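You operate a simulated robot arm through the tools that you are given. There is no shell and no other tool.

You run a simulated robot arm. Do the job below in one go: nothing can be reset, and whatever is moved stays where it is left.

Task
Shut the green bench down and empty its tank and channel.
Fine: wheel SHUT, then pump off; dump handle up and left up, drain the channel and shut its lever, then put the brown notched plate in the rack.

Only the result counts: the job must be done as asked and must still hold three seconds after the hand-in. Knocking over, shifting, dropping, spilling or breaking anything else fails it.

Robot
A 7-joint arm with a two-finger parallel gripper, fixed in place. Base frame: the origin is at the foot of the arm, x ahead of it, y to its left, z up; the work surface is at about z = 0.835. Units: m, rad, N and s.
Its first joint turns from -2.601 to 2.601 rad. Payload 3.43 kg.
Tool frame: the origin (TCP) lies between the finger pads and is the grasp point; the fingertips stand 0.03 m ahead of it; z points along the fingers, y is the line along which they close. Largest opening 0.094 m; finger width 0.028, thickness 0.01; the body of the gripper, 0.05 by 0.096 m, starts 0.055 m behind the TCP.
Orientation is that of the tool frame in the base frame, as a unit quaternion [x, y, z, w]. With the fingers straight down and closing along the base's y, the tool's x points along the base's -x, its y along +y and its z along -z.

Tools
- The arm moves only by the tool play_rows. Its argument "moves" is a list of rows, each an object of numbers (a shift or turn left out is 0, a gripper value left out holds the last): "dx", "dy", "dz": the shift along the tool's x, y, z in units of 25 mm (1.0 is 25 mm); "ax", "ay", "az": the turn, a rotation vector about the tool's x, y, z in units of 5 degrees (1.0 is 5 degrees). In form: [{"dx": .., "dy": .., "dz": .., "ax": .., "ay": .., "az": ..}, ...]. A call has 1 to 20 rows; each row shifts and turns the commanded pose from where the row before left it, along the tool's axes as they then stand. "gripper" is the closure, from 0 (fully open) to 1 (shut), set as the call begins (left out, the last holds). A call with a number of a shift or a turn outside -1 to 1 is refused whole. A row lasts 0.2 s, in which the tool goes at most 0.05 m and 0.15 rad; a call with a longer step from one row to the next is refused whole, and so is a gripper value outside its range. A pose out of reach is approached as far as the arm can. The call stops where the force on the tool passes 90 N (or 10 N more than at its start, if that is more) or the arm is blocked; 0.2 s more then pass. The fingers move at their own pace (about 0.045 m/s each) and stop on an object; they squeeze with about 27 N. The grip force told is the motor's: it shows also when the fingers shut on nothing. Time passes only in rows, and 0.2 s behind the last, so rows that do not move let the fingers close. The reply holds the time, the measured pose of the TCP, the force on the tool along the base axes, the opening and the grip force, in the units named above and with some noise, with the torque about the TCP (base axes, N m) and any sound that the robot's microphone picked up.
- Cameras (640 x 400 px; columns grow to the right, rows downward): "scene" is fixed at [0.4007, -0.499, 1.4376]; the picture's right is [-0.98, 0.17, 0.00], its down [0.11, 0.65, -0.75] and it looks along [-0.13, -0.74, -0.66] (base axes); focal length 214 px, centre (320, 200). "wrist" rides on the gripper at [0.076, 0.014, -0.103] in the tool frame; the picture's right is [-0.18, 0.98, 0.00], its down [-0.75, -0.14, -0.64] and it looks along [-0.63, -0.12, 0.77] (tool axes); focal length 243 px, centre (320, 200). There is no depth. A picture from a camera that has moved, and an enlarged one, comes with that camera's place and axes in the base frame and with its lens.
- snapshot(camera): a new picture of that camera. It takes no simulated time.
- zoom(camera, box): a new picture of the part [left, top, right, bottom] of that camera's present view, enlarged. It takes no simulated time.
- hand_in(): hands the job in; it is judged then, once.

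Places have to be worked out from the pictures, the camera data and where the tool is seen. Open the gripper and draw the arm clear of the work before you hand the job in, unless the task says otherwise.

The tools are called after "Call:" as a command line: name --argument value ..., lists and objects as JSON in quotes. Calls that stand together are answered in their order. play_rows: Moves the arm, as the interface text tells. Its arguments: {"type":"object","properties":{"moves":{"type":"array","items":{"type":"object","properties":{"dx":{"type":"number"},"dy":{"type":"number"},"dz":{"type":"number"},"ax":{"type":"number"},"ay":{"type":"number"},"az":{"type":"number"}}}},"gripper":{"type":"number"}},"required":["moves"]} The other tools are called the same way: snapshot (camera) takes a picture; zoom (camera, box) takes an enlarged picture of a part of a camera's view; hand_in () hands the job in.

At the start:

```text
time_s: 0.0
ee_pos: [0.2397, -0.9575, 1.2539]
orientation: [0.001, 1.0, 0.0, 0.0]
force: [0.4, -0.5, 0.0]
torque: [0.0, -0.03, 0.04]
opening: 0.0937
grip_force: 0.1
```

scene: 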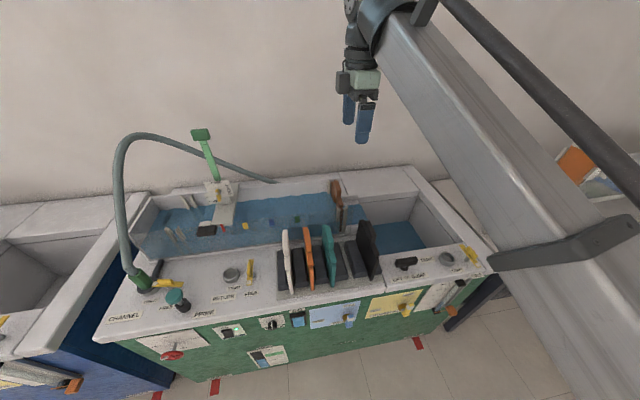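
wrist: 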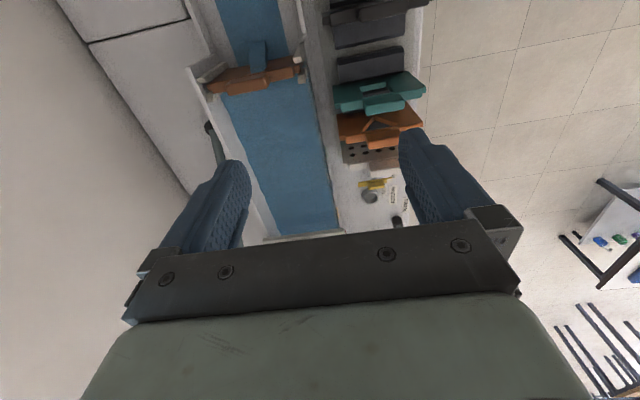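

I start by looking closely at the bench through the scene camera to find the labels and the controls.

Call:
zoom --camera "scene" --box '[90, 240, 290, 380]'

Call:
zoom --camera "scene" --box '[280, 220, 500, 360]'

Call:
zoom --camera "scene" --box '[110, 120, 290, 260]'

Call:
zoom --camera "scene" --box '[270, 160, 450, 290]'

Call:
zoom --camera "scene" --box '[0, 200, 160, 400]'

Call:
zoom --camera "wrist" --box '[180, 0, 440, 260]'

```text
2.86 times, centred on (190, 310) of scene
camera zoom: at [0.4007, -0.499, 1.4376], right [-0.98, 0.17, 0.0], down [0.11, 0.65, -0.75], along [-0.13, -0.74, -0.66], focal length 613 px, centre (691, -114)
```

zoom: 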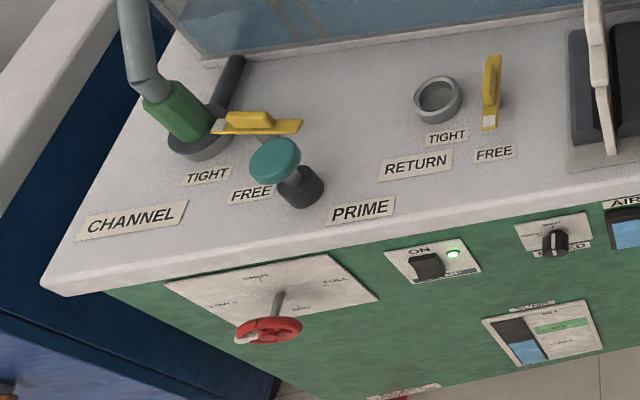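

```text
2.86 times, centred on (390, 290) of scene
camera zoom: at [0.4007, -0.499, 1.4376], right [-0.98, 0.17, 0.0], down [0.11, 0.65, -0.75], along [-0.13, -0.74, -0.66], focal length 613 px, centre (120, -57)
```

zoom: 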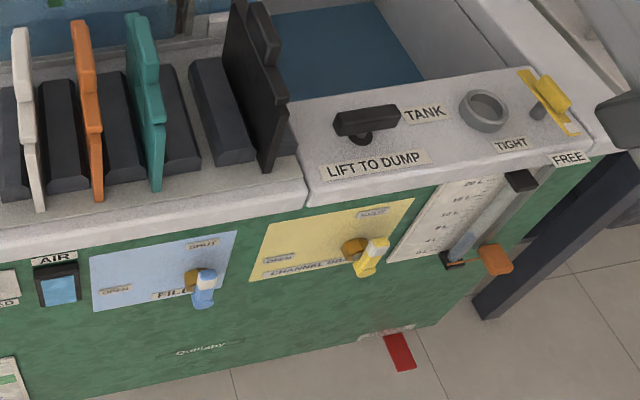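

```text
2.86 times, centred on (200, 190) of scene
camera zoom: at [0.4007, -0.499, 1.4376], right [-0.98, 0.17, 0.0], down [0.11, 0.65, -0.75], along [-0.13, -0.74, -0.66], focal length 613 px, centre (663, 229)
```

zoom: 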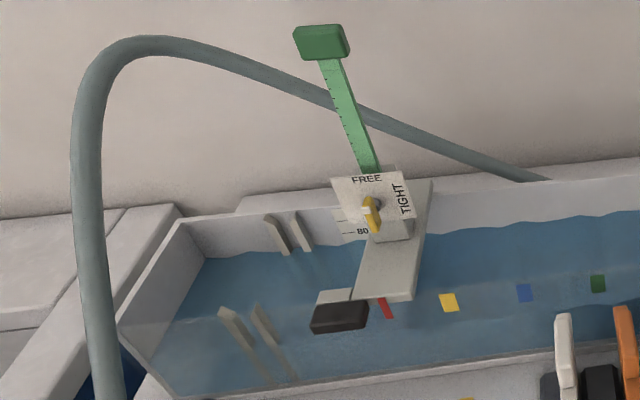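

```text
3.08 times, centred on (360, 225) of scene
camera zoom: at [0.4007, -0.499, 1.4376], right [-0.98, 0.17, 0.0], down [0.11, 0.65, -0.75], along [-0.13, -0.74, -0.66], focal length 660 px, centre (197, 123)
```

zoom: 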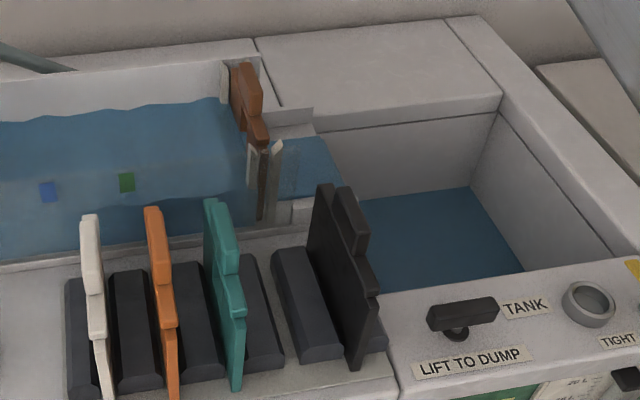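

```text
2.00 times, centred on (80, 300) of scene
camera zoom: at [0.4007, -0.499, 1.4376], right [-0.98, 0.17, 0.0], down [0.11, 0.65, -0.75], along [-0.13, -0.74, -0.66], focal length 429 px, centre (800, 0)
```

zoom: 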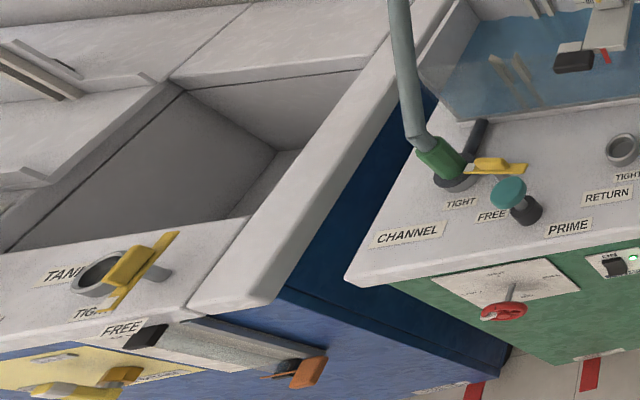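

```text
1.54 times, centred on (310, 130) of wrist
camera zoom: at [0.1622, -0.9452, 1.357], right [0.18, 0.98, 0.0], down [0.75, -0.14, 0.64], along [0.63, -0.12, -0.77], focal length 373 px, centre (335, 308)
```

zoom: 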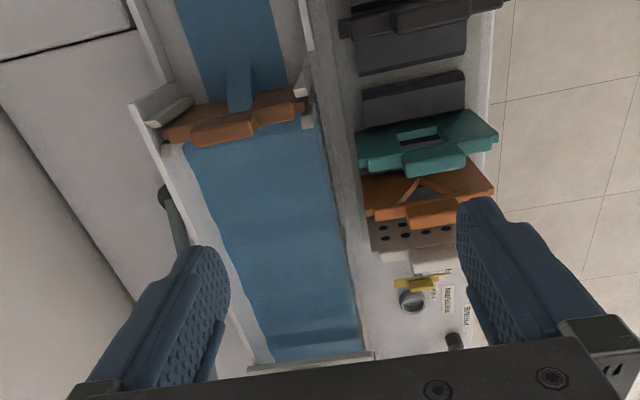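

Call:
zoom --camera "wrist" --box '[180, 30, 330, 120]'

Call:
zoom --camera "wrist" --box '[310, 0, 440, 160]'

Call:
zoom --camera "scene" --box '[320, 170, 400, 230]'

Call:
zoom --camera "scene" --box '[130, 320, 230, 380]'

Call:
zoom --camera "scene" --box '[300, 285, 440, 345]'

Call:
zoom --camera "scene" --box '[205, 305, 315, 375]'

```text
4.27 times, centred on (255, 75) of wrist
camera zoom: at [0.1622, -0.9452, 1.357], right [0.18, 0.98, 0.0], down [0.75, -0.14, 0.64], along [0.63, -0.12, -0.77], focal length 1035 px, centre (597, 733)
```

zoom: 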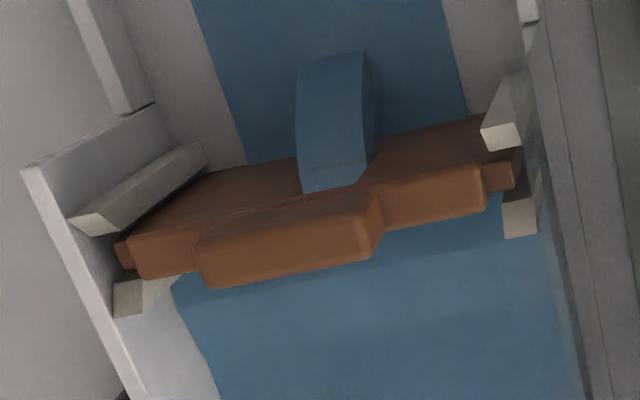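

```text
2.50 times, centred on (375, 80) of wrist
camera zoom: at [0.1622, -0.9452, 1.357], right [0.18, 0.98, 0.0], down [0.75, -0.14, 0.64], along [0.63, -0.12, -0.77], focal length 606 px, centre (182, 500)
```

zoom: 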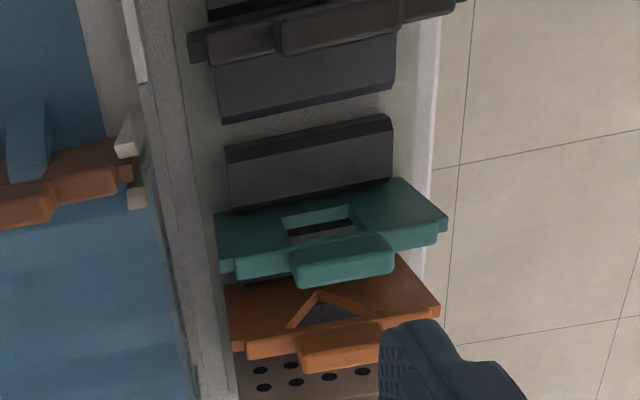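

```text
6.67 times, centred on (360, 200) of scene
camera zoom: at [0.4007, -0.499, 1.4376], right [-0.98, 0.17, 0.0], down [0.11, 0.65, -0.75], along [-0.13, -0.74, -0.66], focal length 1430 px, centre (53, 200)
```

zoom: 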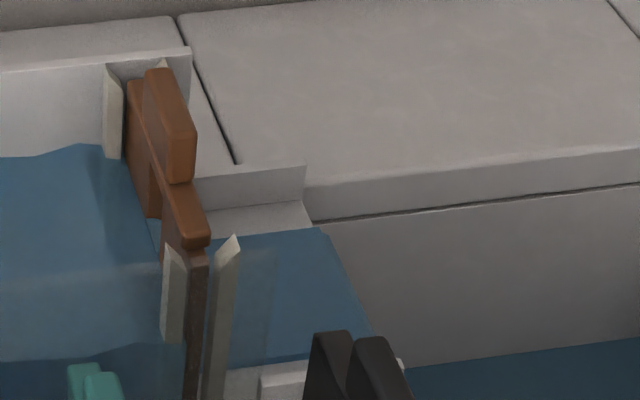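

```text
6.40 times, centred on (180, 350) of scene
camera zoom: at [0.4007, -0.499, 1.4376], right [-0.98, 0.17, 0.0], down [0.11, 0.65, -0.75], along [-0.13, -0.74, -0.66], focal length 1373 px, centre (1216, -760)
```

zoom: 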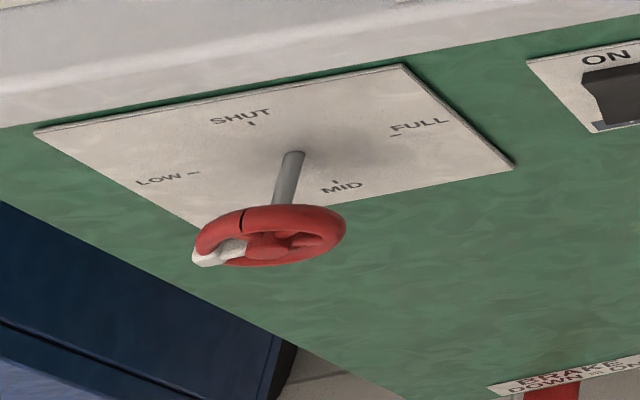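

```text
4.57 times, centred on (370, 315) of scene
camera zoom: at [0.4007, -0.499, 1.4376], right [-0.98, 0.17, 0.0], down [0.11, 0.65, -0.75], along [-0.13, -0.74, -0.66], focal length 980 px, centre (91, -326)
```

zoom: 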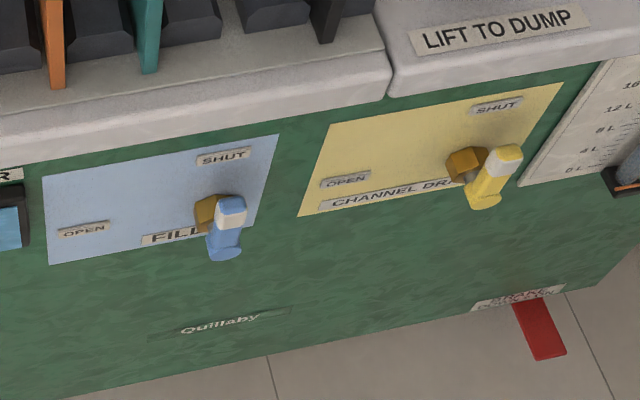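

```text
5.71 times, centred on (260, 340) of scene
camera zoom: at [0.4007, -0.499, 1.4376], right [-0.98, 0.17, 0.0], down [0.11, 0.65, -0.75], along [-0.13, -0.74, -0.66], focal length 1226 px, centre (663, -600)
```

zoom: 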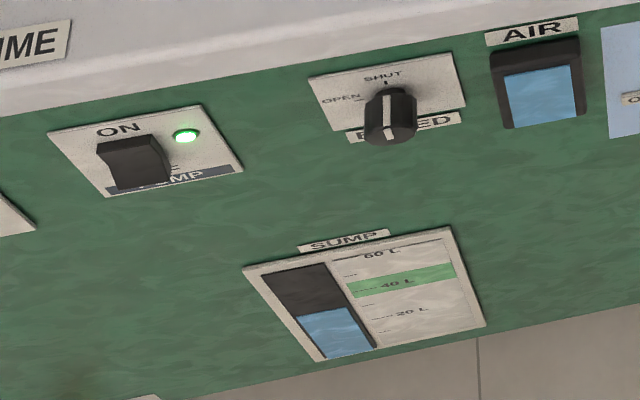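

The arm is clear of everything at z≈1.25. I turn the tool about its own axis by 90° so that the wrist camera later looks down over the gripper when the tool points at the front panel, and I check the view of the rack.

Call:
play_rows --moves '[{"az": -1}, {"az": -1}, {"az": -1}, {"az": -1}, {"az": -1}, {"az": -1}, {"az": -1}, {"az": -1}, {"az": -1}, {"az": -1}, {"az": -1}, {"az": -1}, {"az": -1}, {"az": -1}, {"az": -1}, {"az": -1}, {"az": -1}, {"az": -1}]' --gripper 0

Call:
snapshot --camera "wrist"

Call:
snapshot --camera "scene"

```text
time_s: 3.8
ee_pos: [0.2384, -0.9595, 1.2539]
orientation: [0.707, -0.707, 0.001, 0.0]
force: [-0.4, 0.1, 0.2]
torque: [-0.02, 0.02, 0.0]
opening: 0.0938
grip_force: 0.0
```

```text
taken
camera wrist: at [0.2241, -1.0362, 1.3567], right [-0.98, 0.18, 0.0], down [0.14, 0.75, 0.64], along [0.12, 0.63, -0.77], focal length 243 px, centre (320, 200)
```

wrist: 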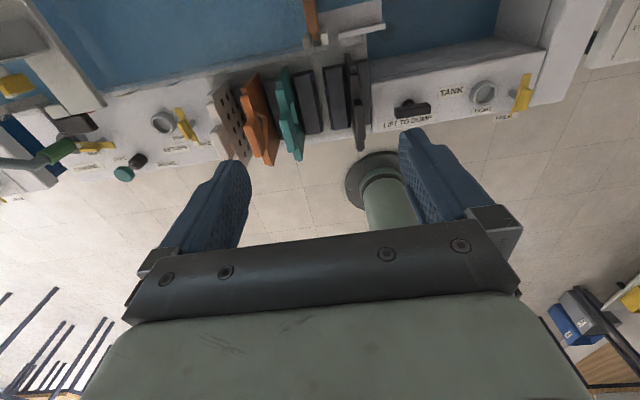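

```text
taken
```

scene: 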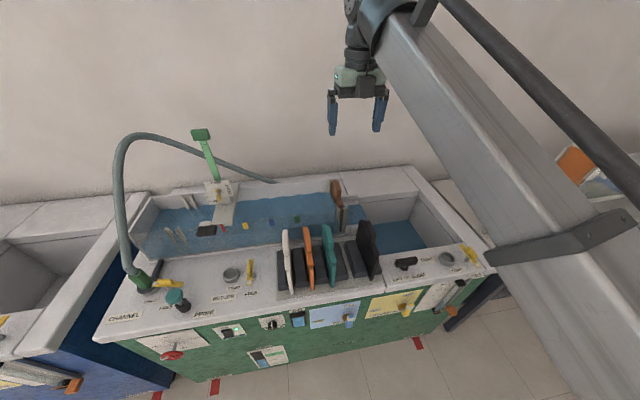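

Call:
zoom --camera "wrist" --box '[190, 20, 390, 170]'

Call:
zoom --camera "wrist" --box '[360, 40, 560, 160]'

```text
2.67 times, centred on (290, 95) of wrist
camera zoom: at [0.2241, -1.0362, 1.3567], right [-0.98, 0.18, 0.0], down [0.14, 0.75, 0.64], along [0.12, 0.63, -0.77], focal length 647 px, centre (400, 480)
```

zoom: 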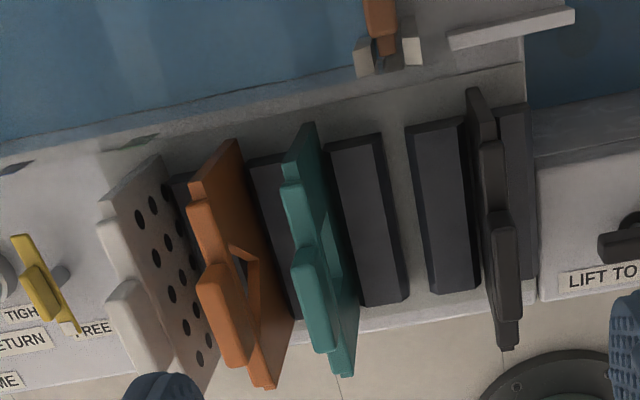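

```text
3.20 times, centred on (460, 100) of wrist
camera zoom: at [0.2241, -1.0362, 1.3567], right [-0.98, 0.18, 0.0], down [0.14, 0.75, 0.64], along [0.12, 0.63, -0.77], focal length 776 px, centre (-128, 520)
```

zoom: 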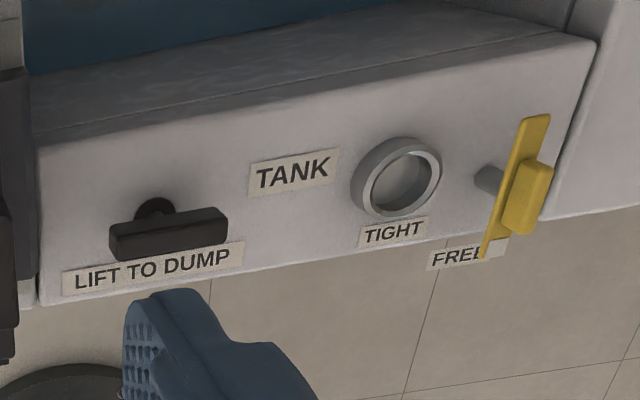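

The empty rack slot is the one between the teal and the black plates (x≈0.25). Now I draw the tool back toward +y, clear of the bench, then tilt it to point at the front panel.

Call:
play_rows --moves '[{"dx": -1}, {"dx": -1}, {"dx": -1}, {"dx": -1}, {"dx": -1}, {"dx": -1}, {"dx": -1}, {"dx": -1}, {"dx": -1}, {"dx": -1}, {"dx": -1}, {"dx": -1}, {"dx": -1}, {"dx": -1}]'

Call:
play_rows --moves '[{"ay": 1}, {"ay": 1}, {"ay": 1}, {"ay": 1}, {"ay": 1}, {"ay": 1}, {"ay": 1}, {"ay": 1}, {"ay": 1}, {"ay": 1}, {"ay": 1}, {"ay": 1}, {"ay": 1}, {"ay": 1}, {"ay": 1}, {"ay": 1}, {"ay": 1}, {"ay": 1}]'

Call:
snapshot --camera "scene"

Call:
snapshot --camera "wrist"

```text
time_s: 6.8
ee_pos: [0.2524, -0.6638, 1.1346]
orientation: [0.707, -0.707, 0.005, 0.003]
force: [0.1, -1.1, -0.1]
torque: [0.01, 0.01, 0.02]
opening: 0.0938
grip_force: 0.1
out of reach, approached as far as the arm can: row 2, 3, 4, 5, 6, 7, 8, 9, 10, 11, 12, 13, 14
```

```text
time_s: 10.6
ee_pos: [0.254, -0.6651, 1.1362]
orientation: [0.499, -0.5, 0.5, 0.501]
force: [0.3, -0.5, 0.1]
torque: [-0.02, 0.03, 0.02]
opening: 0.094
grip_force: 0.0
```

```text
taken
```

scene: 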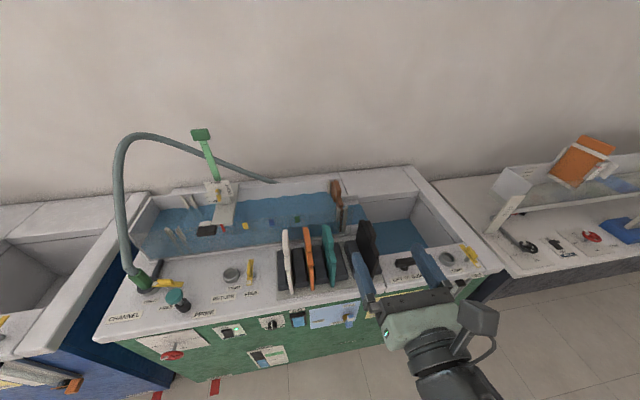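

```text
taken
camera wrist: at [0.2389, -0.5633, 1.2116], right [-0.98, 0.0, -0.18], down [0.14, 0.64, -0.75], along [0.12, -0.77, -0.63], focal length 243 px, centre (320, 200)
```

wrist: 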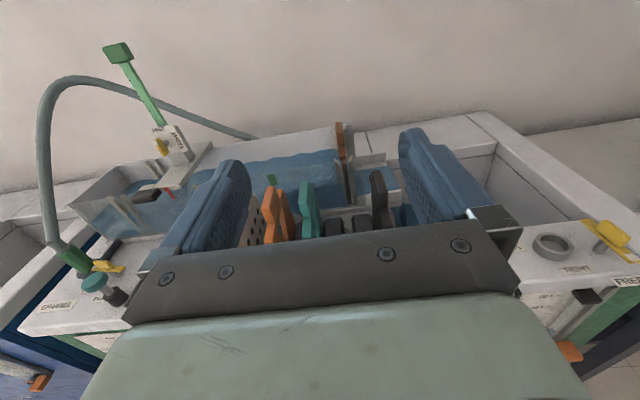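

The horizontal tool pose works. I now move to the left (+x), lower and back a bit, to see the front panel from close by.

Call:
play_rows --moves '[{"dx": -0.9, "dy": -0.9, "dz": -0.6}, {"dx": -0.9, "dy": -0.9, "dz": -0.6}, {"dx": -0.9, "dy": -0.9, "dz": -0.6}, {"dx": -0.9, "dy": -0.9, "dz": -0.6}, {"dx": -0.9, "dy": -0.9, "dz": -0.6}, {"dx": -0.9, "dy": -0.9, "dz": -0.6}, {"dx": -0.9, "dy": -0.9, "dz": -0.6}, {"dx": -0.9, "dy": -0.9, "dz": -0.6}, {"dx": -0.9, "dy": -0.9}, {"dx": -0.9, "dy": -0.9}]'

Call:
snapshot --camera "wrist"

Call:
snapshot --camera "scene"

```text
time_s: 12.8
ee_pos: [0.482, -0.5491, 0.9099]
orientation: [0.5, -0.5, 0.5, 0.5]
force: [0.6, -0.8, -0.3]
torque: [-0.01, -0.01, 0.01]
opening: 0.0941
grip_force: 0.1
out of reach, approached as far as the arm can: row 4
```

```text
taken
camera wrist: at [0.4674, -0.4477, 0.9857], right [-0.98, 0.0, -0.18], down [0.14, 0.64, -0.75], along [0.12, -0.77, -0.63], focal length 243 px, centre (320, 200)
```

wrist: 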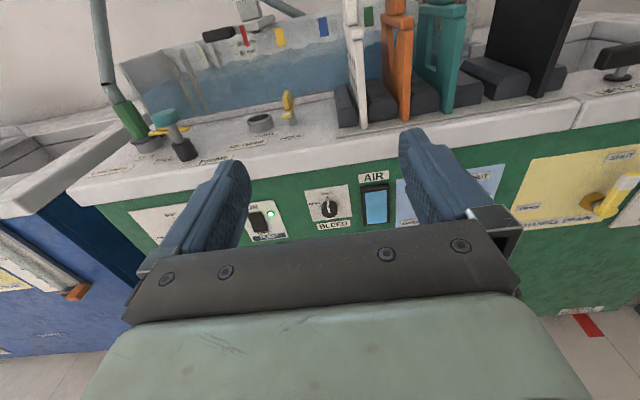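

```text
taken
```

scene: 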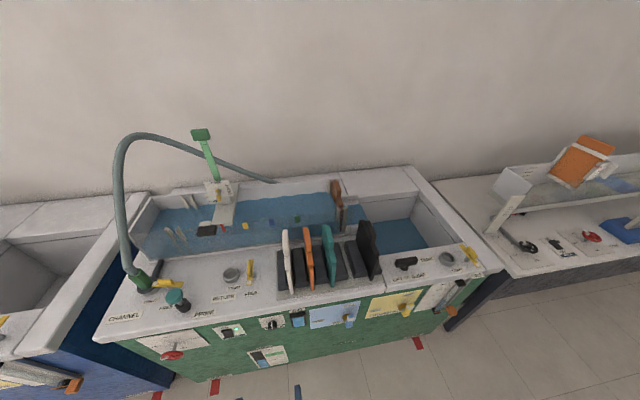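

The panel controls come into view; I go on toward the wheel side at x≈0.70, holding the same distance to the panel.

Call:
play_rows --moves '[{"dx": -0.2, "dy": -1}, {"dx": -0.2, "dy": -1}, {"dx": -0.2, "dy": -1}, {"dx": -0.2, "dy": -1}, {"dx": -0.2, "dy": -1}, {"dx": -0.2, "dy": -1}, {"dx": -0.2, "dy": -1}, {"dx": -0.2, "dy": -1}]'

Call:
snapshot --camera "wrist"

```text
time_s: 14.6
ee_pos: [0.6811, -0.5472, 0.8709]
orientation: [0.5, -0.5, 0.5, 0.5]
force: [0.0, -0.5, -0.5]
torque: [0.03, 0.02, -0.01]
opening: 0.0939
grip_force: 0.1
```

```text
taken
camera wrist: at [0.6667, -0.4455, 0.9473], right [-0.98, 0.0, -0.18], down [0.14, 0.64, -0.75], along [0.12, -0.77, -0.63], focal length 243 px, centre (320, 200)
```

wrist: 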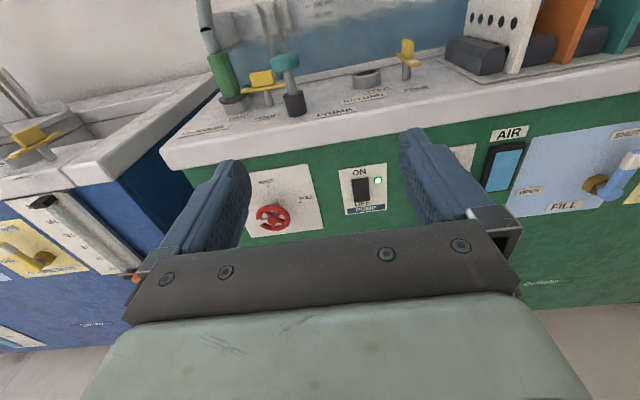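

Call:
zoom --camera "wrist" --box '[235, 150, 395, 250]'

Call:
zoom --camera "wrist" --box '[335, 155, 395, 220]'

```text
4.00 times, centred on (315, 200) of wrist
camera zoom: at [0.6667, -0.4455, 0.9473], right [-0.98, 0.0, -0.18], down [0.14, 0.64, -0.75], along [0.12, -0.77, -0.63], focal length 970 px, centre (340, 200)
```

zoom: 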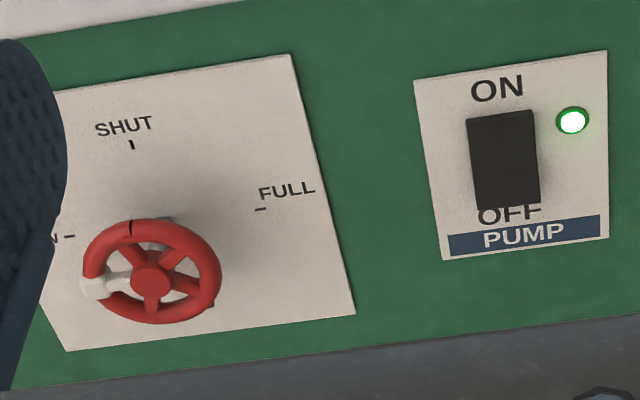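

```text
6.15 times, centred on (365, 188) of wrist
camera zoom: at [0.6667, -0.4455, 0.9473], right [-0.98, 0.0, -0.18], down [0.14, 0.64, -0.75], along [0.12, -0.77, -0.63], focal length 1493 px, centre (43, 277)
```

zoom: 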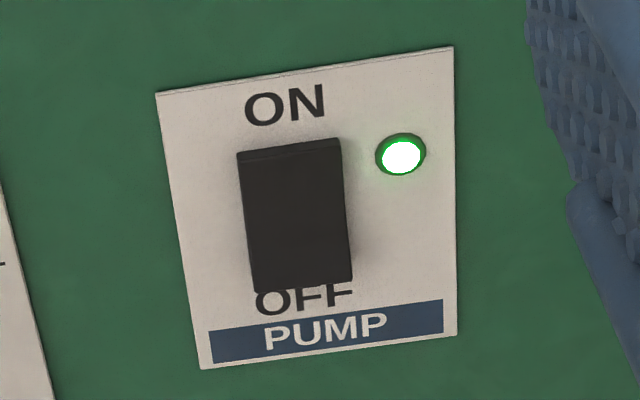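

Triangulating from both cameras, the wheel hub is at about (0.798, -0.740, 0.679), its axis along y, with the plate face at y≈-0.777 and the wheel about 59 mm across; the white pointer is at LOW. I go to a pre-grasp pose in front of the wheel.

Call:
play_rows --moves '[{"dx": -0.96, "dy": -0.585}, {"dx": -0.96, "dy": -0.585}, {"dx": -0.96, "dy": -0.585}, {"dx": -0.96, "dy": -0.585}, {"dx": -0.96, "dy": -0.585}, {"dx": -0.96, "dy": -0.585}, {"dx": -0.96, "dy": -0.585}, {"dx": -0.96, "dy": -0.585}, {"dz": 1}, {"dz": 1}]'

Call:
snapshot --camera "wrist"

Call:
snapshot --camera "scene"

```text
time_s: 16.8
ee_pos: [0.7979, -0.5991, 0.6773]
orientation: [0.5, -0.5, 0.5, 0.501]
force: [0.6, -0.6, 0.2]
torque: [0.0, 0.02, 0.0]
opening: 0.0941
grip_force: 0.0
```

```text
taken
camera wrist: at [0.7828, -0.4968, 0.7542], right [-0.98, 0.0, -0.18], down [0.14, 0.64, -0.75], along [0.12, -0.77, -0.63], focal length 243 px, centre (320, 200)
```

wrist: 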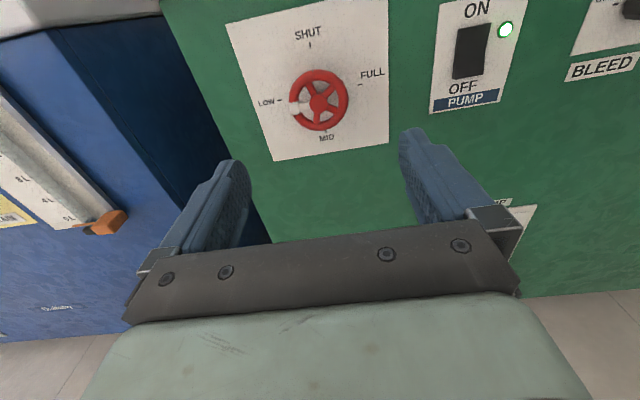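

```text
taken
```

scene: 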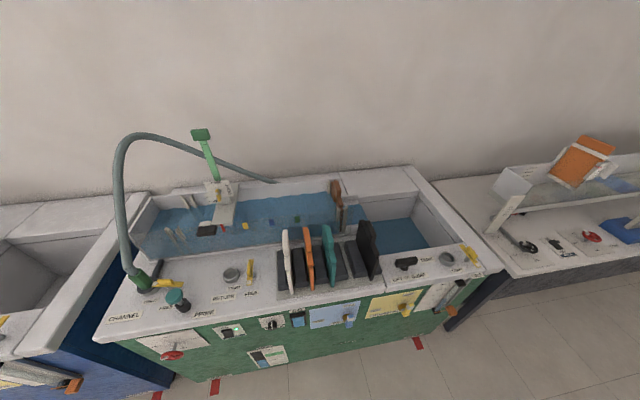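

Call:
zoom --camera "wrist" --box '[255, 20, 395, 160]'

Call:
zoom --camera "wrist" --box '[410, 0, 540, 120]'

```text
2.86 times, centred on (325, 90) of wrist
camera zoom: at [0.7828, -0.4968, 0.7542], right [-0.98, 0.0, -0.18], down [0.14, 0.64, -0.75], along [0.12, -0.77, -0.63], focal length 693 px, centre (306, 514)
```

zoom: 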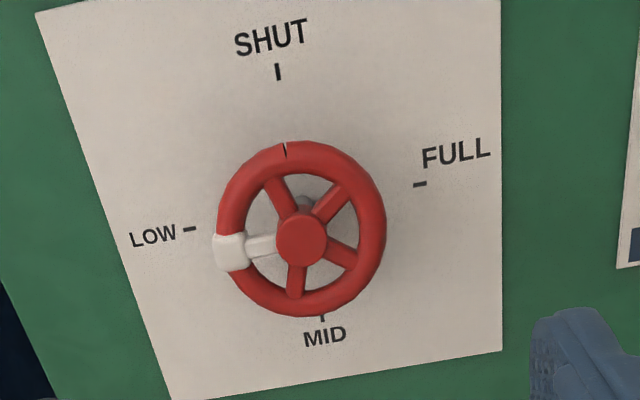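

```text
3.33 times, centred on (475, 60) of wrist
camera zoom: at [0.7828, -0.4968, 0.7542], right [-0.98, 0.0, -0.18], down [0.14, 0.64, -0.75], along [0.12, -0.77, -0.63], focal length 809 px, centre (-197, 667)
```

zoom: 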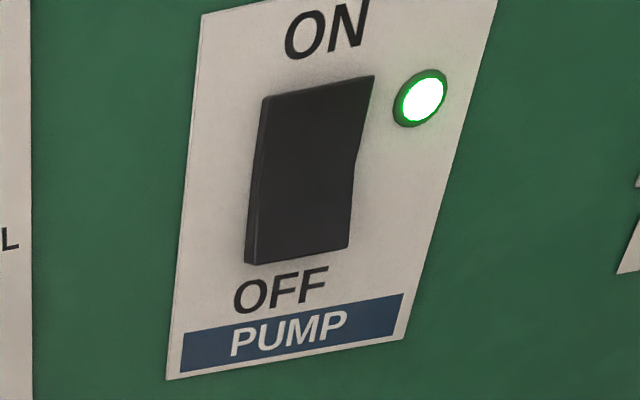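

The white pointer stands exactly at LOW and the tool is lined up with the hub. I advance so the fingers straddle the rim (fingertips about 1 cm short of the plate).

Call:
play_rows --moves '[{"dz": 1}, {"dz": 1}, {"dz": 1}, {"dz": 1}, {"dz": 0.7}, {"dz": 0.6}]'

Call:
snapshot --camera "wrist"

```text
time_s: 18.2
ee_pos: [0.7981, -0.7307, 0.6792]
orientation: [-0.5, 0.5, -0.5, -0.5]
force: [-0.3, -0.2, 0.0]
torque: [-0.02, 0.01, -0.03]
opening: 0.0939
grip_force: 0.0
```

```text
taken
camera wrist: at [0.7832, -0.6296, 0.756], right [-0.98, 0.0, -0.18], down [0.14, 0.64, -0.75], along [0.12, -0.77, -0.63], focal length 243 px, centre (320, 200)
```

wrist: 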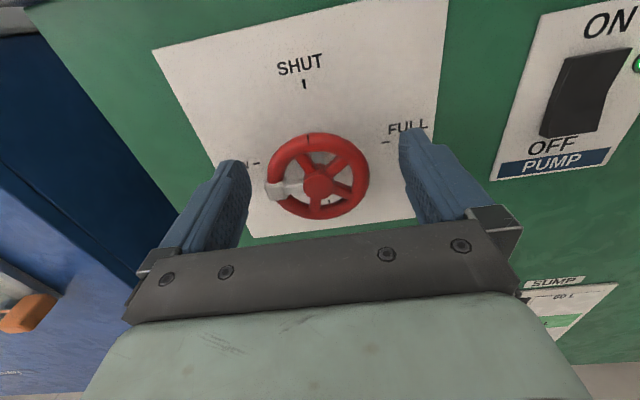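

The wheel sits between the fingers. I close on the rim.

Call:
play_rows --moves '[{}, {}, {}, {}]' --gripper 1

Call:
zoom --camera "wrist" --box '[180, 40, 460, 240]'

```text
time_s: 19.2
ee_pos: [0.799, -0.7314, 0.6815]
orientation: [0.501, -0.499, 0.501, 0.499]
force: [17.2, -7.1, 3.4]
torque: [0.22, -0.16, 0.15]
opening: 0.0598
grip_force: 45.2
```

```text
2.00 times, centred on (320, 140) of wrist
camera zoom: at [0.7846, -0.6298, 0.7561], right [-0.98, 0.0, -0.18], down [0.14, 0.64, -0.75], along [0.12, -0.77, -0.63], focal length 485 px, centre (320, 320)
```

zoom: 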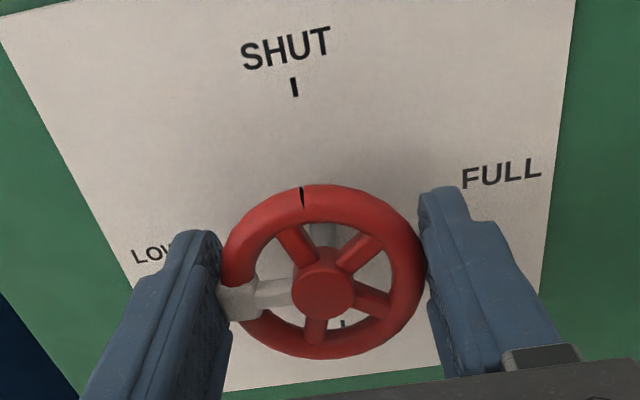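

The grip holds the rim (opening 60 mm), with a little side force that suggests about 1 mm of offset. I correct that and try the first 15° clockwise.

Call:
play_rows --moves '[{"dy": -0.04}, {"az": 0.6}, {"az": 0.8}, {"az": 0.8}, {"az": 0.8}]'

Call:
zoom --camera "wrist" --box '[180, 40, 460, 240]'

```text
time_s: 20.4
ee_pos: [0.799, -0.731, 0.6789]
orientation: [0.43, -0.561, 0.561, 0.431]
force: [8.2, -4.2, 10.6]
torque: [-0.34, -0.06, 1.08]
opening: 0.0598
grip_force: 45.1
```

```text
2.00 times, centred on (320, 140) of wrist
camera zoom: at [0.7644, -0.6295, 0.7494], right [-0.9, 0.0, -0.43], down [0.33, 0.64, -0.69], along [0.28, -0.77, -0.58], focal length 485 px, centre (320, 320)
```

zoom: 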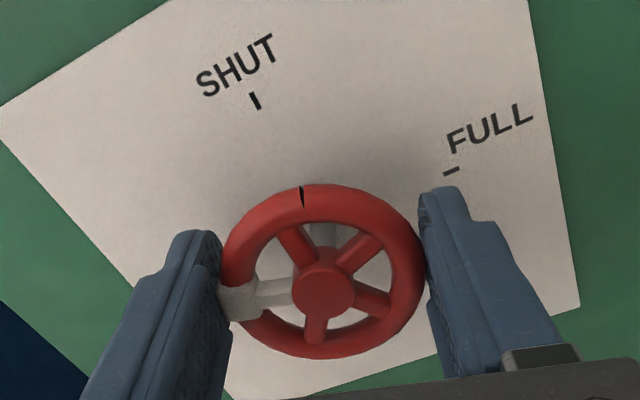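

The wheel turns with the fingers, no slip. I go on clockwise another 50°.

Call:
play_rows --moves '[{"az": 0.8}, {"az": 0.8}, {"az": 0.8}, {"az": 0.8}, {"az": 0.8}, {"az": 0.8}, {"az": 0.8}, {"az": 0.8}, {"az": 0.8}, {"az": 0.8}, {"az": 0.8}, {"az": 0.8}]'

Call:
zoom --camera "wrist" --box '[180, 40, 460, 240]'

```text
time_s: 23.0
ee_pos: [0.7969, -0.7304, 0.6768]
orientation: [-0.161, 0.689, -0.686, -0.166]
force: [-39.5, 15.0, -15.2]
torque: [0.67, 0.16, -0.26]
opening: 0.0597
grip_force: 44.6
```

```text
2.00 times, centred on (320, 140) of wrist
camera zoom: at [0.7218, -0.6292, 0.6989], right [-0.28, 0.0, -0.96], down [0.74, 0.64, -0.21], along [0.61, -0.77, -0.18], focal length 485 px, centre (320, 320)
```

zoom: 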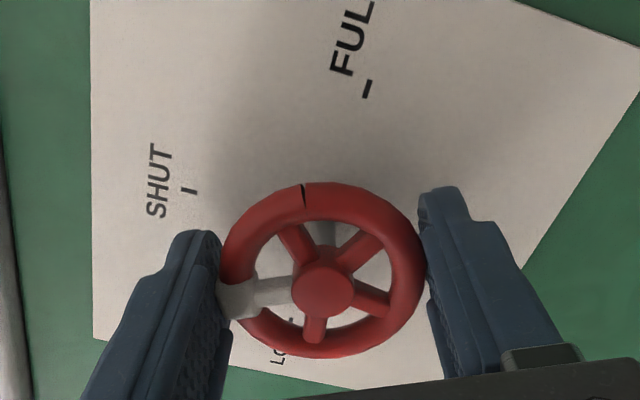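

About 63° done, wheel still firmly held, with some side load building up. I shift the command slightly to ease that and turn on toward SHUT.

Call:
play_rows --moves '[{"dx": 0.06, "dy": 0.08}, {"az": 0.6}, {"az": 0.6}, {"az": 0.6}, {"az": 0.6}, {"az": 0.6}]'

Call:
zoom --camera "wrist" --box '[180, 40, 460, 240]'

```text
time_s: 24.4
ee_pos: [0.7962, -0.7318, 0.6762]
orientation: [-0.072, 0.704, -0.702, -0.074]
force: [-25.8, 21.5, -24.7]
torque: [0.12, 0.12, -1.03]
opening: 0.0597
grip_force: 44.6
```

```text
2.00 times, centred on (320, 140) of wrist
camera zoom: at [0.7182, -0.6296, 0.678], right [-0.02, 0.0, -1.0], down [0.77, 0.64, -0.01], along [0.64, -0.77, -0.02], focal length 485 px, centre (320, 320)
```

zoom: 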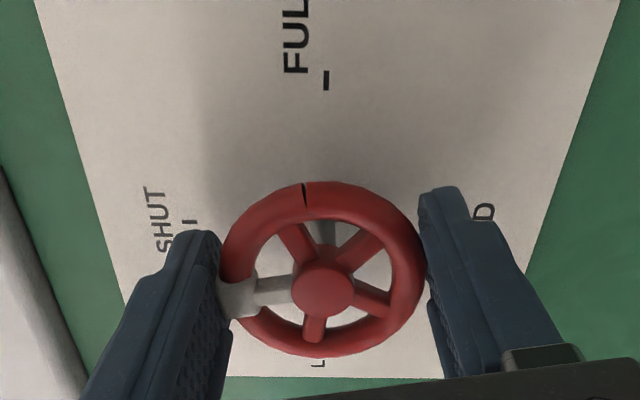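

78° done. I ease the side load again and turn the last 12°, plus a hair to meet the stop.

Call:
play_rows --moves '[{"dx": 0.06, "dy": 0.095, "dz": -0.04}, {"az": 0.6}, {"az": 0.6}, {"az": 0.6}, {"az": 0.6}]'

Call:
zoom --camera "wrist" --box '[180, 40, 460, 240]'

```text
time_s: 25.6
ee_pos: [0.7966, -0.731, 0.6741]
orientation: [0.001, -0.706, 0.708, 0.001]
force: [-2.7, -16.0, -7.9]
torque: [0.01, 1.28, -0.06]
opening: 0.0596
grip_force: 44.7
```

```text
2.00 times, centred on (320, 140) of wrist
camera zoom: at [0.7189, -0.6298, 0.6609], right [0.18, 0.0, -0.98], down [0.75, 0.64, 0.14], along [0.63, -0.77, 0.12], focal length 485 px, centre (320, 320)
```

zoom: 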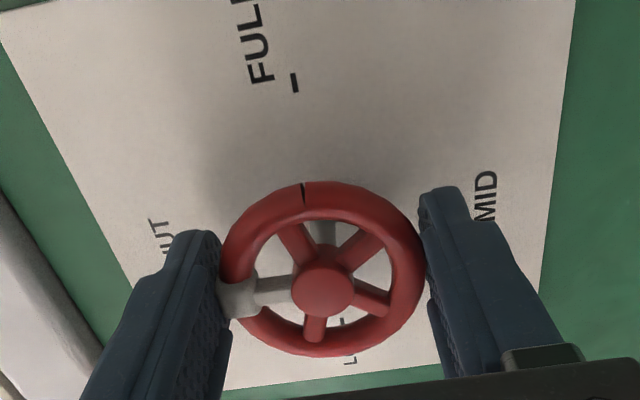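

The tool has turned 90° and the torque about the wheel axis rose to 1.3 N·m, so the stop seems reached. I turn 2° more to be sure, then look.

Call:
play_rows --moves '[{"az": 0.4}, {}]'

Call:
zoom --camera "wrist" --box '[180, 40, 460, 240]'

Call:
zoom --camera "scene" --box '[110, 240, 330, 390]'

```text
time_s: 26.2
ee_pos: [0.7943, -0.7303, 0.6755]
orientation: [-0.013, -0.707, 0.707, -0.012]
force: [2.2, -21.0, -6.1]
torque: [-0.2, 1.1, 0.02]
opening: 0.0597
grip_force: 45.2
```

```text
2.00 times, centred on (320, 140) of wrist
camera zoom: at [0.7192, -0.6293, 0.658], right [0.22, 0.0, -0.98], down [0.75, 0.64, 0.17], along [0.63, -0.77, 0.14], focal length 485 px, centre (320, 320)
```

zoom: 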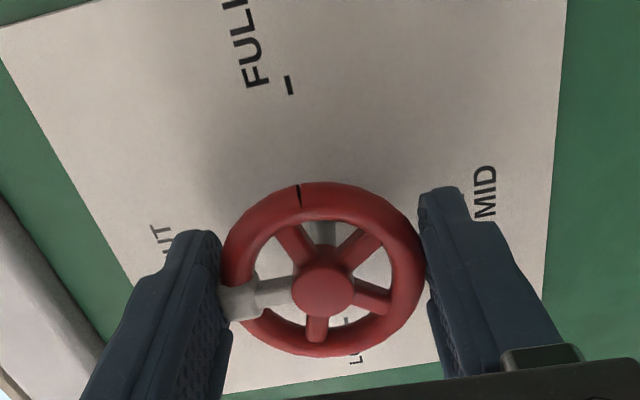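

```text
2.67 times, centred on (220, 315) of scene
camera zoom: at [0.4007, -0.499, 1.4376], right [-0.98, 0.17, 0.0], down [0.11, 0.65, -0.75], along [-0.13, -0.74, -0.66], focal length 572 px, centre (587, -107)
```

zoom: 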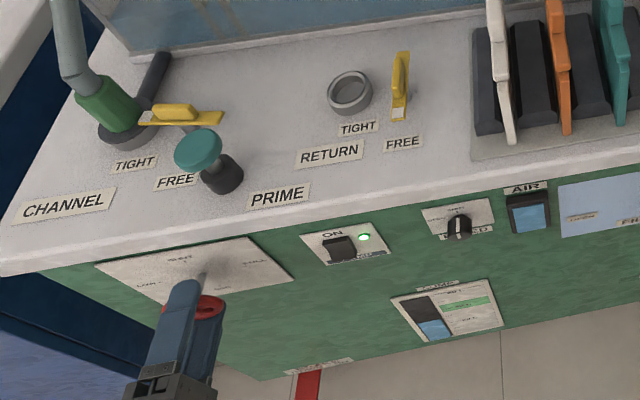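

The notch on the rim slid a little relative to the fingers, so the wheel is on its SHUT stop. I open the fingers, back out and look.

Call:
play_rows --moves '[{}, {}, {}, {}]' --gripper 0

Call:
play_rows --moves '[{"dz": -1}, {"dz": -1}, {"dz": -1}, {"dz": -1}, {"dz": -1}, {"dz": -1}]'

Call:
snapshot --camera "wrist"

Call:
zoom --camera "scene" --box '[130, 310, 270, 390]'

```text
time_s: 27.2
ee_pos: [0.7957, -0.7298, 0.6753]
orientation: [0.012, 0.707, -0.707, 0.013]
force: [0.9, -0.1, -0.2]
torque: [-0.04, 0.0, 0.03]
opening: 0.094
grip_force: 0.1
```

```text
time_s: 28.6
ee_pos: [0.7943, -0.5791, 0.6763]
orientation: [0.013, 0.707, -0.707, 0.012]
force: [0.4, -1.2, -1.0]
torque: [-0.01, 0.02, -0.03]
opening: 0.0941
grip_force: 0.1
```

```text
taken
camera wrist: at [0.7182, -0.4781, 0.6589], right [0.22, 0.0, -0.98], down [0.75, 0.64, 0.17], along [0.63, -0.77, 0.14], focal length 243 px, centre (320, 200)
```

wrist: 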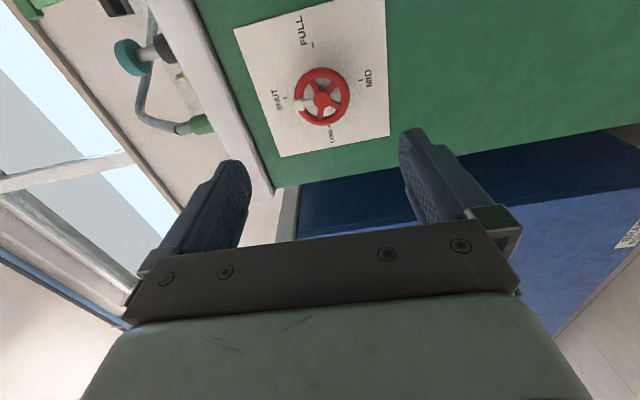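

```text
4.57 times, centred on (200, 350) of scene
camera zoom: at [0.4007, -0.499, 1.4376], right [-0.98, 0.17, 0.0], down [0.11, 0.65, -0.75], along [-0.13, -0.74, -0.66], focal length 980 px, centre (869, -486)
```

zoom: 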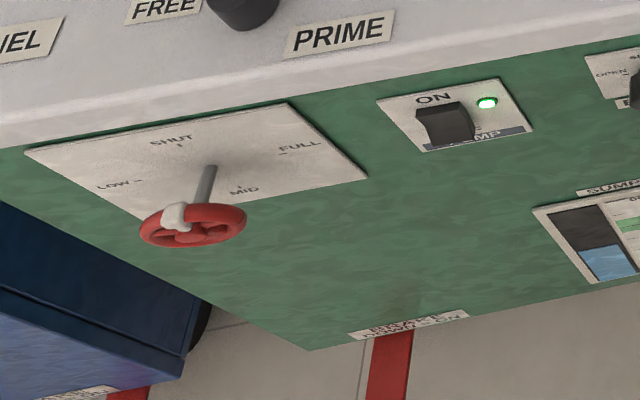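

Call:
zoom --camera "wrist" --box '[230, 0, 410, 160]'

```text
2.50 times, centred on (320, 80) of wrist
camera zoom: at [0.7182, -0.4781, 0.6589], right [0.22, 0.0, -0.98], down [0.75, 0.64, 0.17], along [0.63, -0.77, 0.14], focal length 606 px, centre (320, 500)
```

zoom: 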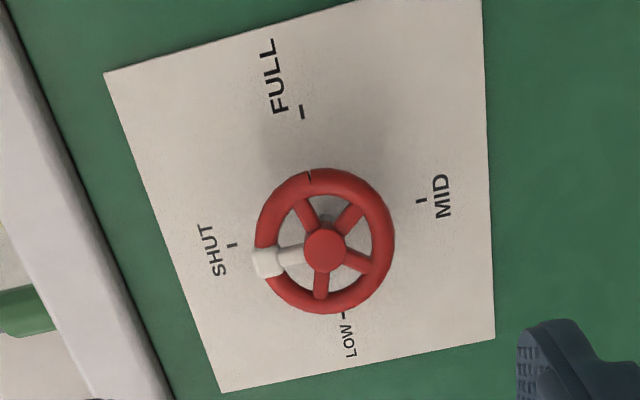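

The white pointer lines up with SHUT within about a degree. Next is the pump rocker: its top (ON) half is pressed in and the bottom protrudes at about (0.645, -0.768, 0.669). I close the fingers and go in front of its lower half.

Call:
play_rows --moves '[{"az": -0.4}, {"dx": 1}, {"dx": 1}, {"dx": 1}, {"dx": 1}, {"dx": 1}, {"dx": 0.97}, {"dz": 1}, {"dz": 1}, {"dz": 1}]' --gripper 1

Call:
snapshot --camera "wrist"

Call:
zoom --camera "scene" --box '[170, 300, 290, 380]'

```text
time_s: 30.8
ee_pos: [0.6472, -0.6541, 0.6769]
orientation: [0.0, -0.707, 0.708, 0.0]
force: [0.3, -0.6, -0.2]
torque: [-0.01, -0.03, 0.0]
opening: 0.0
grip_force: 26.9
```

```text
taken
camera wrist: at [0.5706, -0.5533, 0.6624], right [0.18, 0.0, -0.98], down [0.75, 0.64, 0.14], along [0.63, -0.77, 0.12], focal length 243 px, centre (320, 200)
```

wrist: 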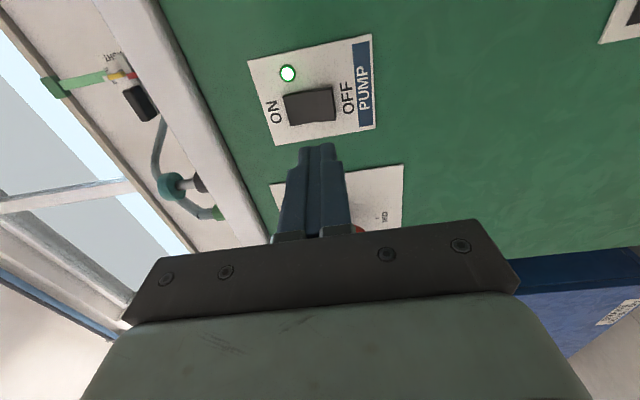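

```text
5.00 times, centred on (230, 340) of scene
camera zoom: at [0.4007, -0.499, 1.4376], right [-0.98, 0.17, 0.0], down [0.11, 0.65, -0.75], along [-0.13, -0.74, -0.66], focal length 1072 px, centre (770, -500)
```

zoom: 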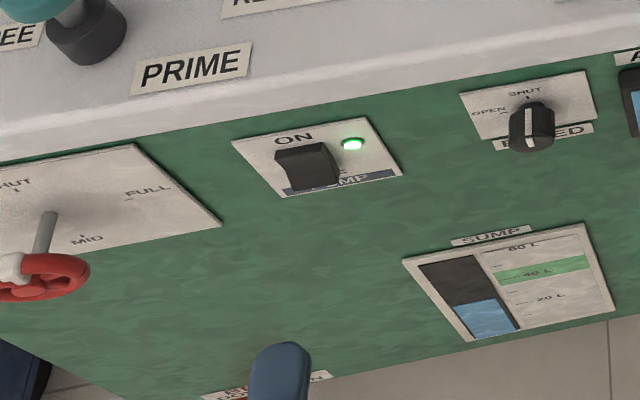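

The closed fingertips are lined up with the rocker's lower half after a few millimetres of correction. I advance and press gently.

Call:
play_rows --moves '[{"dx": 0.16, "dy": 0.12}, {"dz": 1}, {"dz": 1}, {"dz": 1}, {"dz": 0.3}, {"dz": 0.15}, {"dz": 0.15}, {"dz": 0.1}]'

Call:
zoom --camera "wrist" --box '[220, 50, 420, 200]'

Call:
zoom --camera "scene" --box '[170, 300, 290, 380]'

```text
time_s: 32.7
ee_pos: [0.6422, -0.7399, 0.6713]
orientation: [-0.002, 0.708, -0.706, 0.002]
force: [2.3, 15.7, 4.3]
torque: [-0.28, -0.02, -0.05]
opening: 0.0001
grip_force: 26.8
heard: click
stopped in row 8: the force on the tool passed its limit at 95 N (the readings are from after the stop); the commanded pose is now the measured one
```

```text
2.67 times, centred on (320, 125) of wrist
camera zoom: at [0.5652, -0.639, 0.6573], right [0.18, 0.0, -0.98], down [0.75, 0.65, 0.14], along [0.63, -0.76, 0.12], focal length 647 px, centre (320, 400)
```

zoom: 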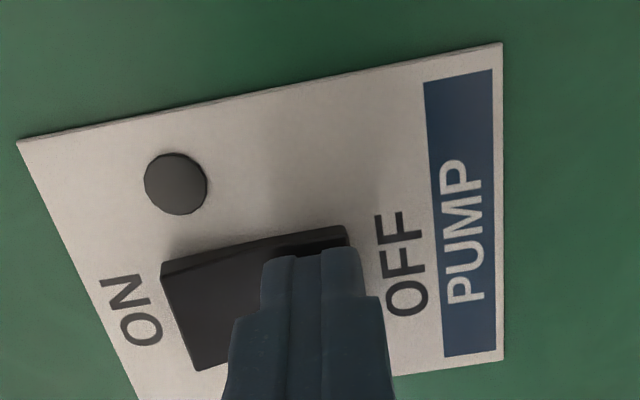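

```text
5.00 times, centred on (230, 340) of scene
camera zoom: at [0.4007, -0.499, 1.4376], right [-0.98, 0.17, 0.0], down [0.11, 0.65, -0.75], along [-0.13, -0.74, -0.66], focal length 1072 px, centre (770, -500)
```

zoom: 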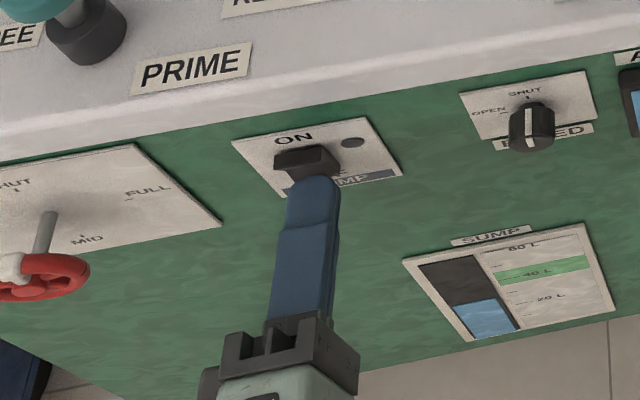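

A click was heard and the pump lamp went dark: pump off. I back away from the panel, then rise and go over toward the dump handle, which I judge to be at about (0.067, -0.824, 0.845), its bar along x.

Call:
play_rows --moves '[{"dz": -1}, {"dz": -1}, {"dz": -1}, {"dz": -1}, {"dz": -1}]'

Call:
play_rows --moves '[{"dy": -1}, {"dy": -1}, {"dx": 1, "dy": -0.65}, {"dx": 1, "dy": -0.65}, {"dx": 1, "dy": -0.65}, {"dx": 1, "dy": -0.65}, {"dx": 1, "dy": -0.65}, {"dx": 1, "dy": -0.65}, {"dx": 1, "dy": -0.65}, {"dx": 1, "dy": -0.65}, {"dx": 1, "dy": -0.65}, {"dx": 1, "dy": -0.65}, {"dx": 1, "dy": -0.65}, {"dx": 1, "dy": -0.65}, {"dx": 1, "dy": -0.65}, {"dx": 1, "dy": -0.65}, {"dx": 1, "dy": -0.65}, {"dx": 1, "dy": -0.65}, {"dx": 1, "dy": -0.65}, {"dx": 1, "dy": -0.65}]' --gripper 0

Call:
snapshot --camera "wrist"

Call:
snapshot --camera "scene"

```text
time_s: 33.9
ee_pos: [0.6421, -0.6154, 0.6702]
orientation: [-0.001, 0.709, -0.706, 0.001]
force: [0.8, -0.3, 0.4]
torque: [0.0, -0.01, 0.0]
opening: 0.0
grip_force: 27.0
```

```text
time_s: 38.1
ee_pos: [0.2188, -0.6791, 1.0087]
orientation: [-0.002, 0.708, -0.706, 0.001]
force: [0.7, 0.2, -0.3]
torque: [0.0, 0.01, 0.02]
opening: 0.0941
grip_force: 0.0
out of reach, approached as far as the arm can: row 15, 16, 17, 18, 19, 20
```

```text
taken
camera wrist: at [0.1419, -0.5778, 0.9954], right [0.18, 0.0, -0.98], down [0.75, 0.64, 0.14], along [0.63, -0.77, 0.11], focal length 243 px, centre (320, 200)
```

wrist: 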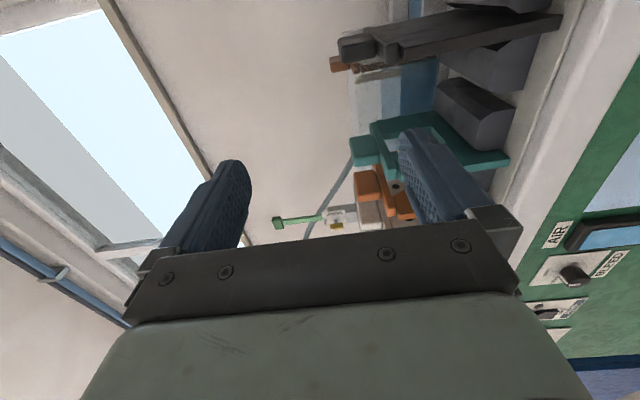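

```text
taken
```

scene: 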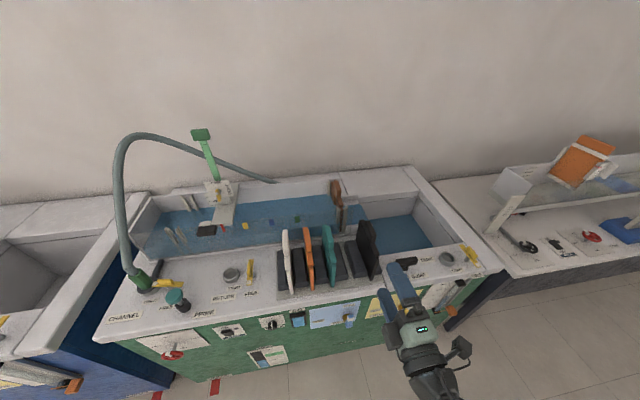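

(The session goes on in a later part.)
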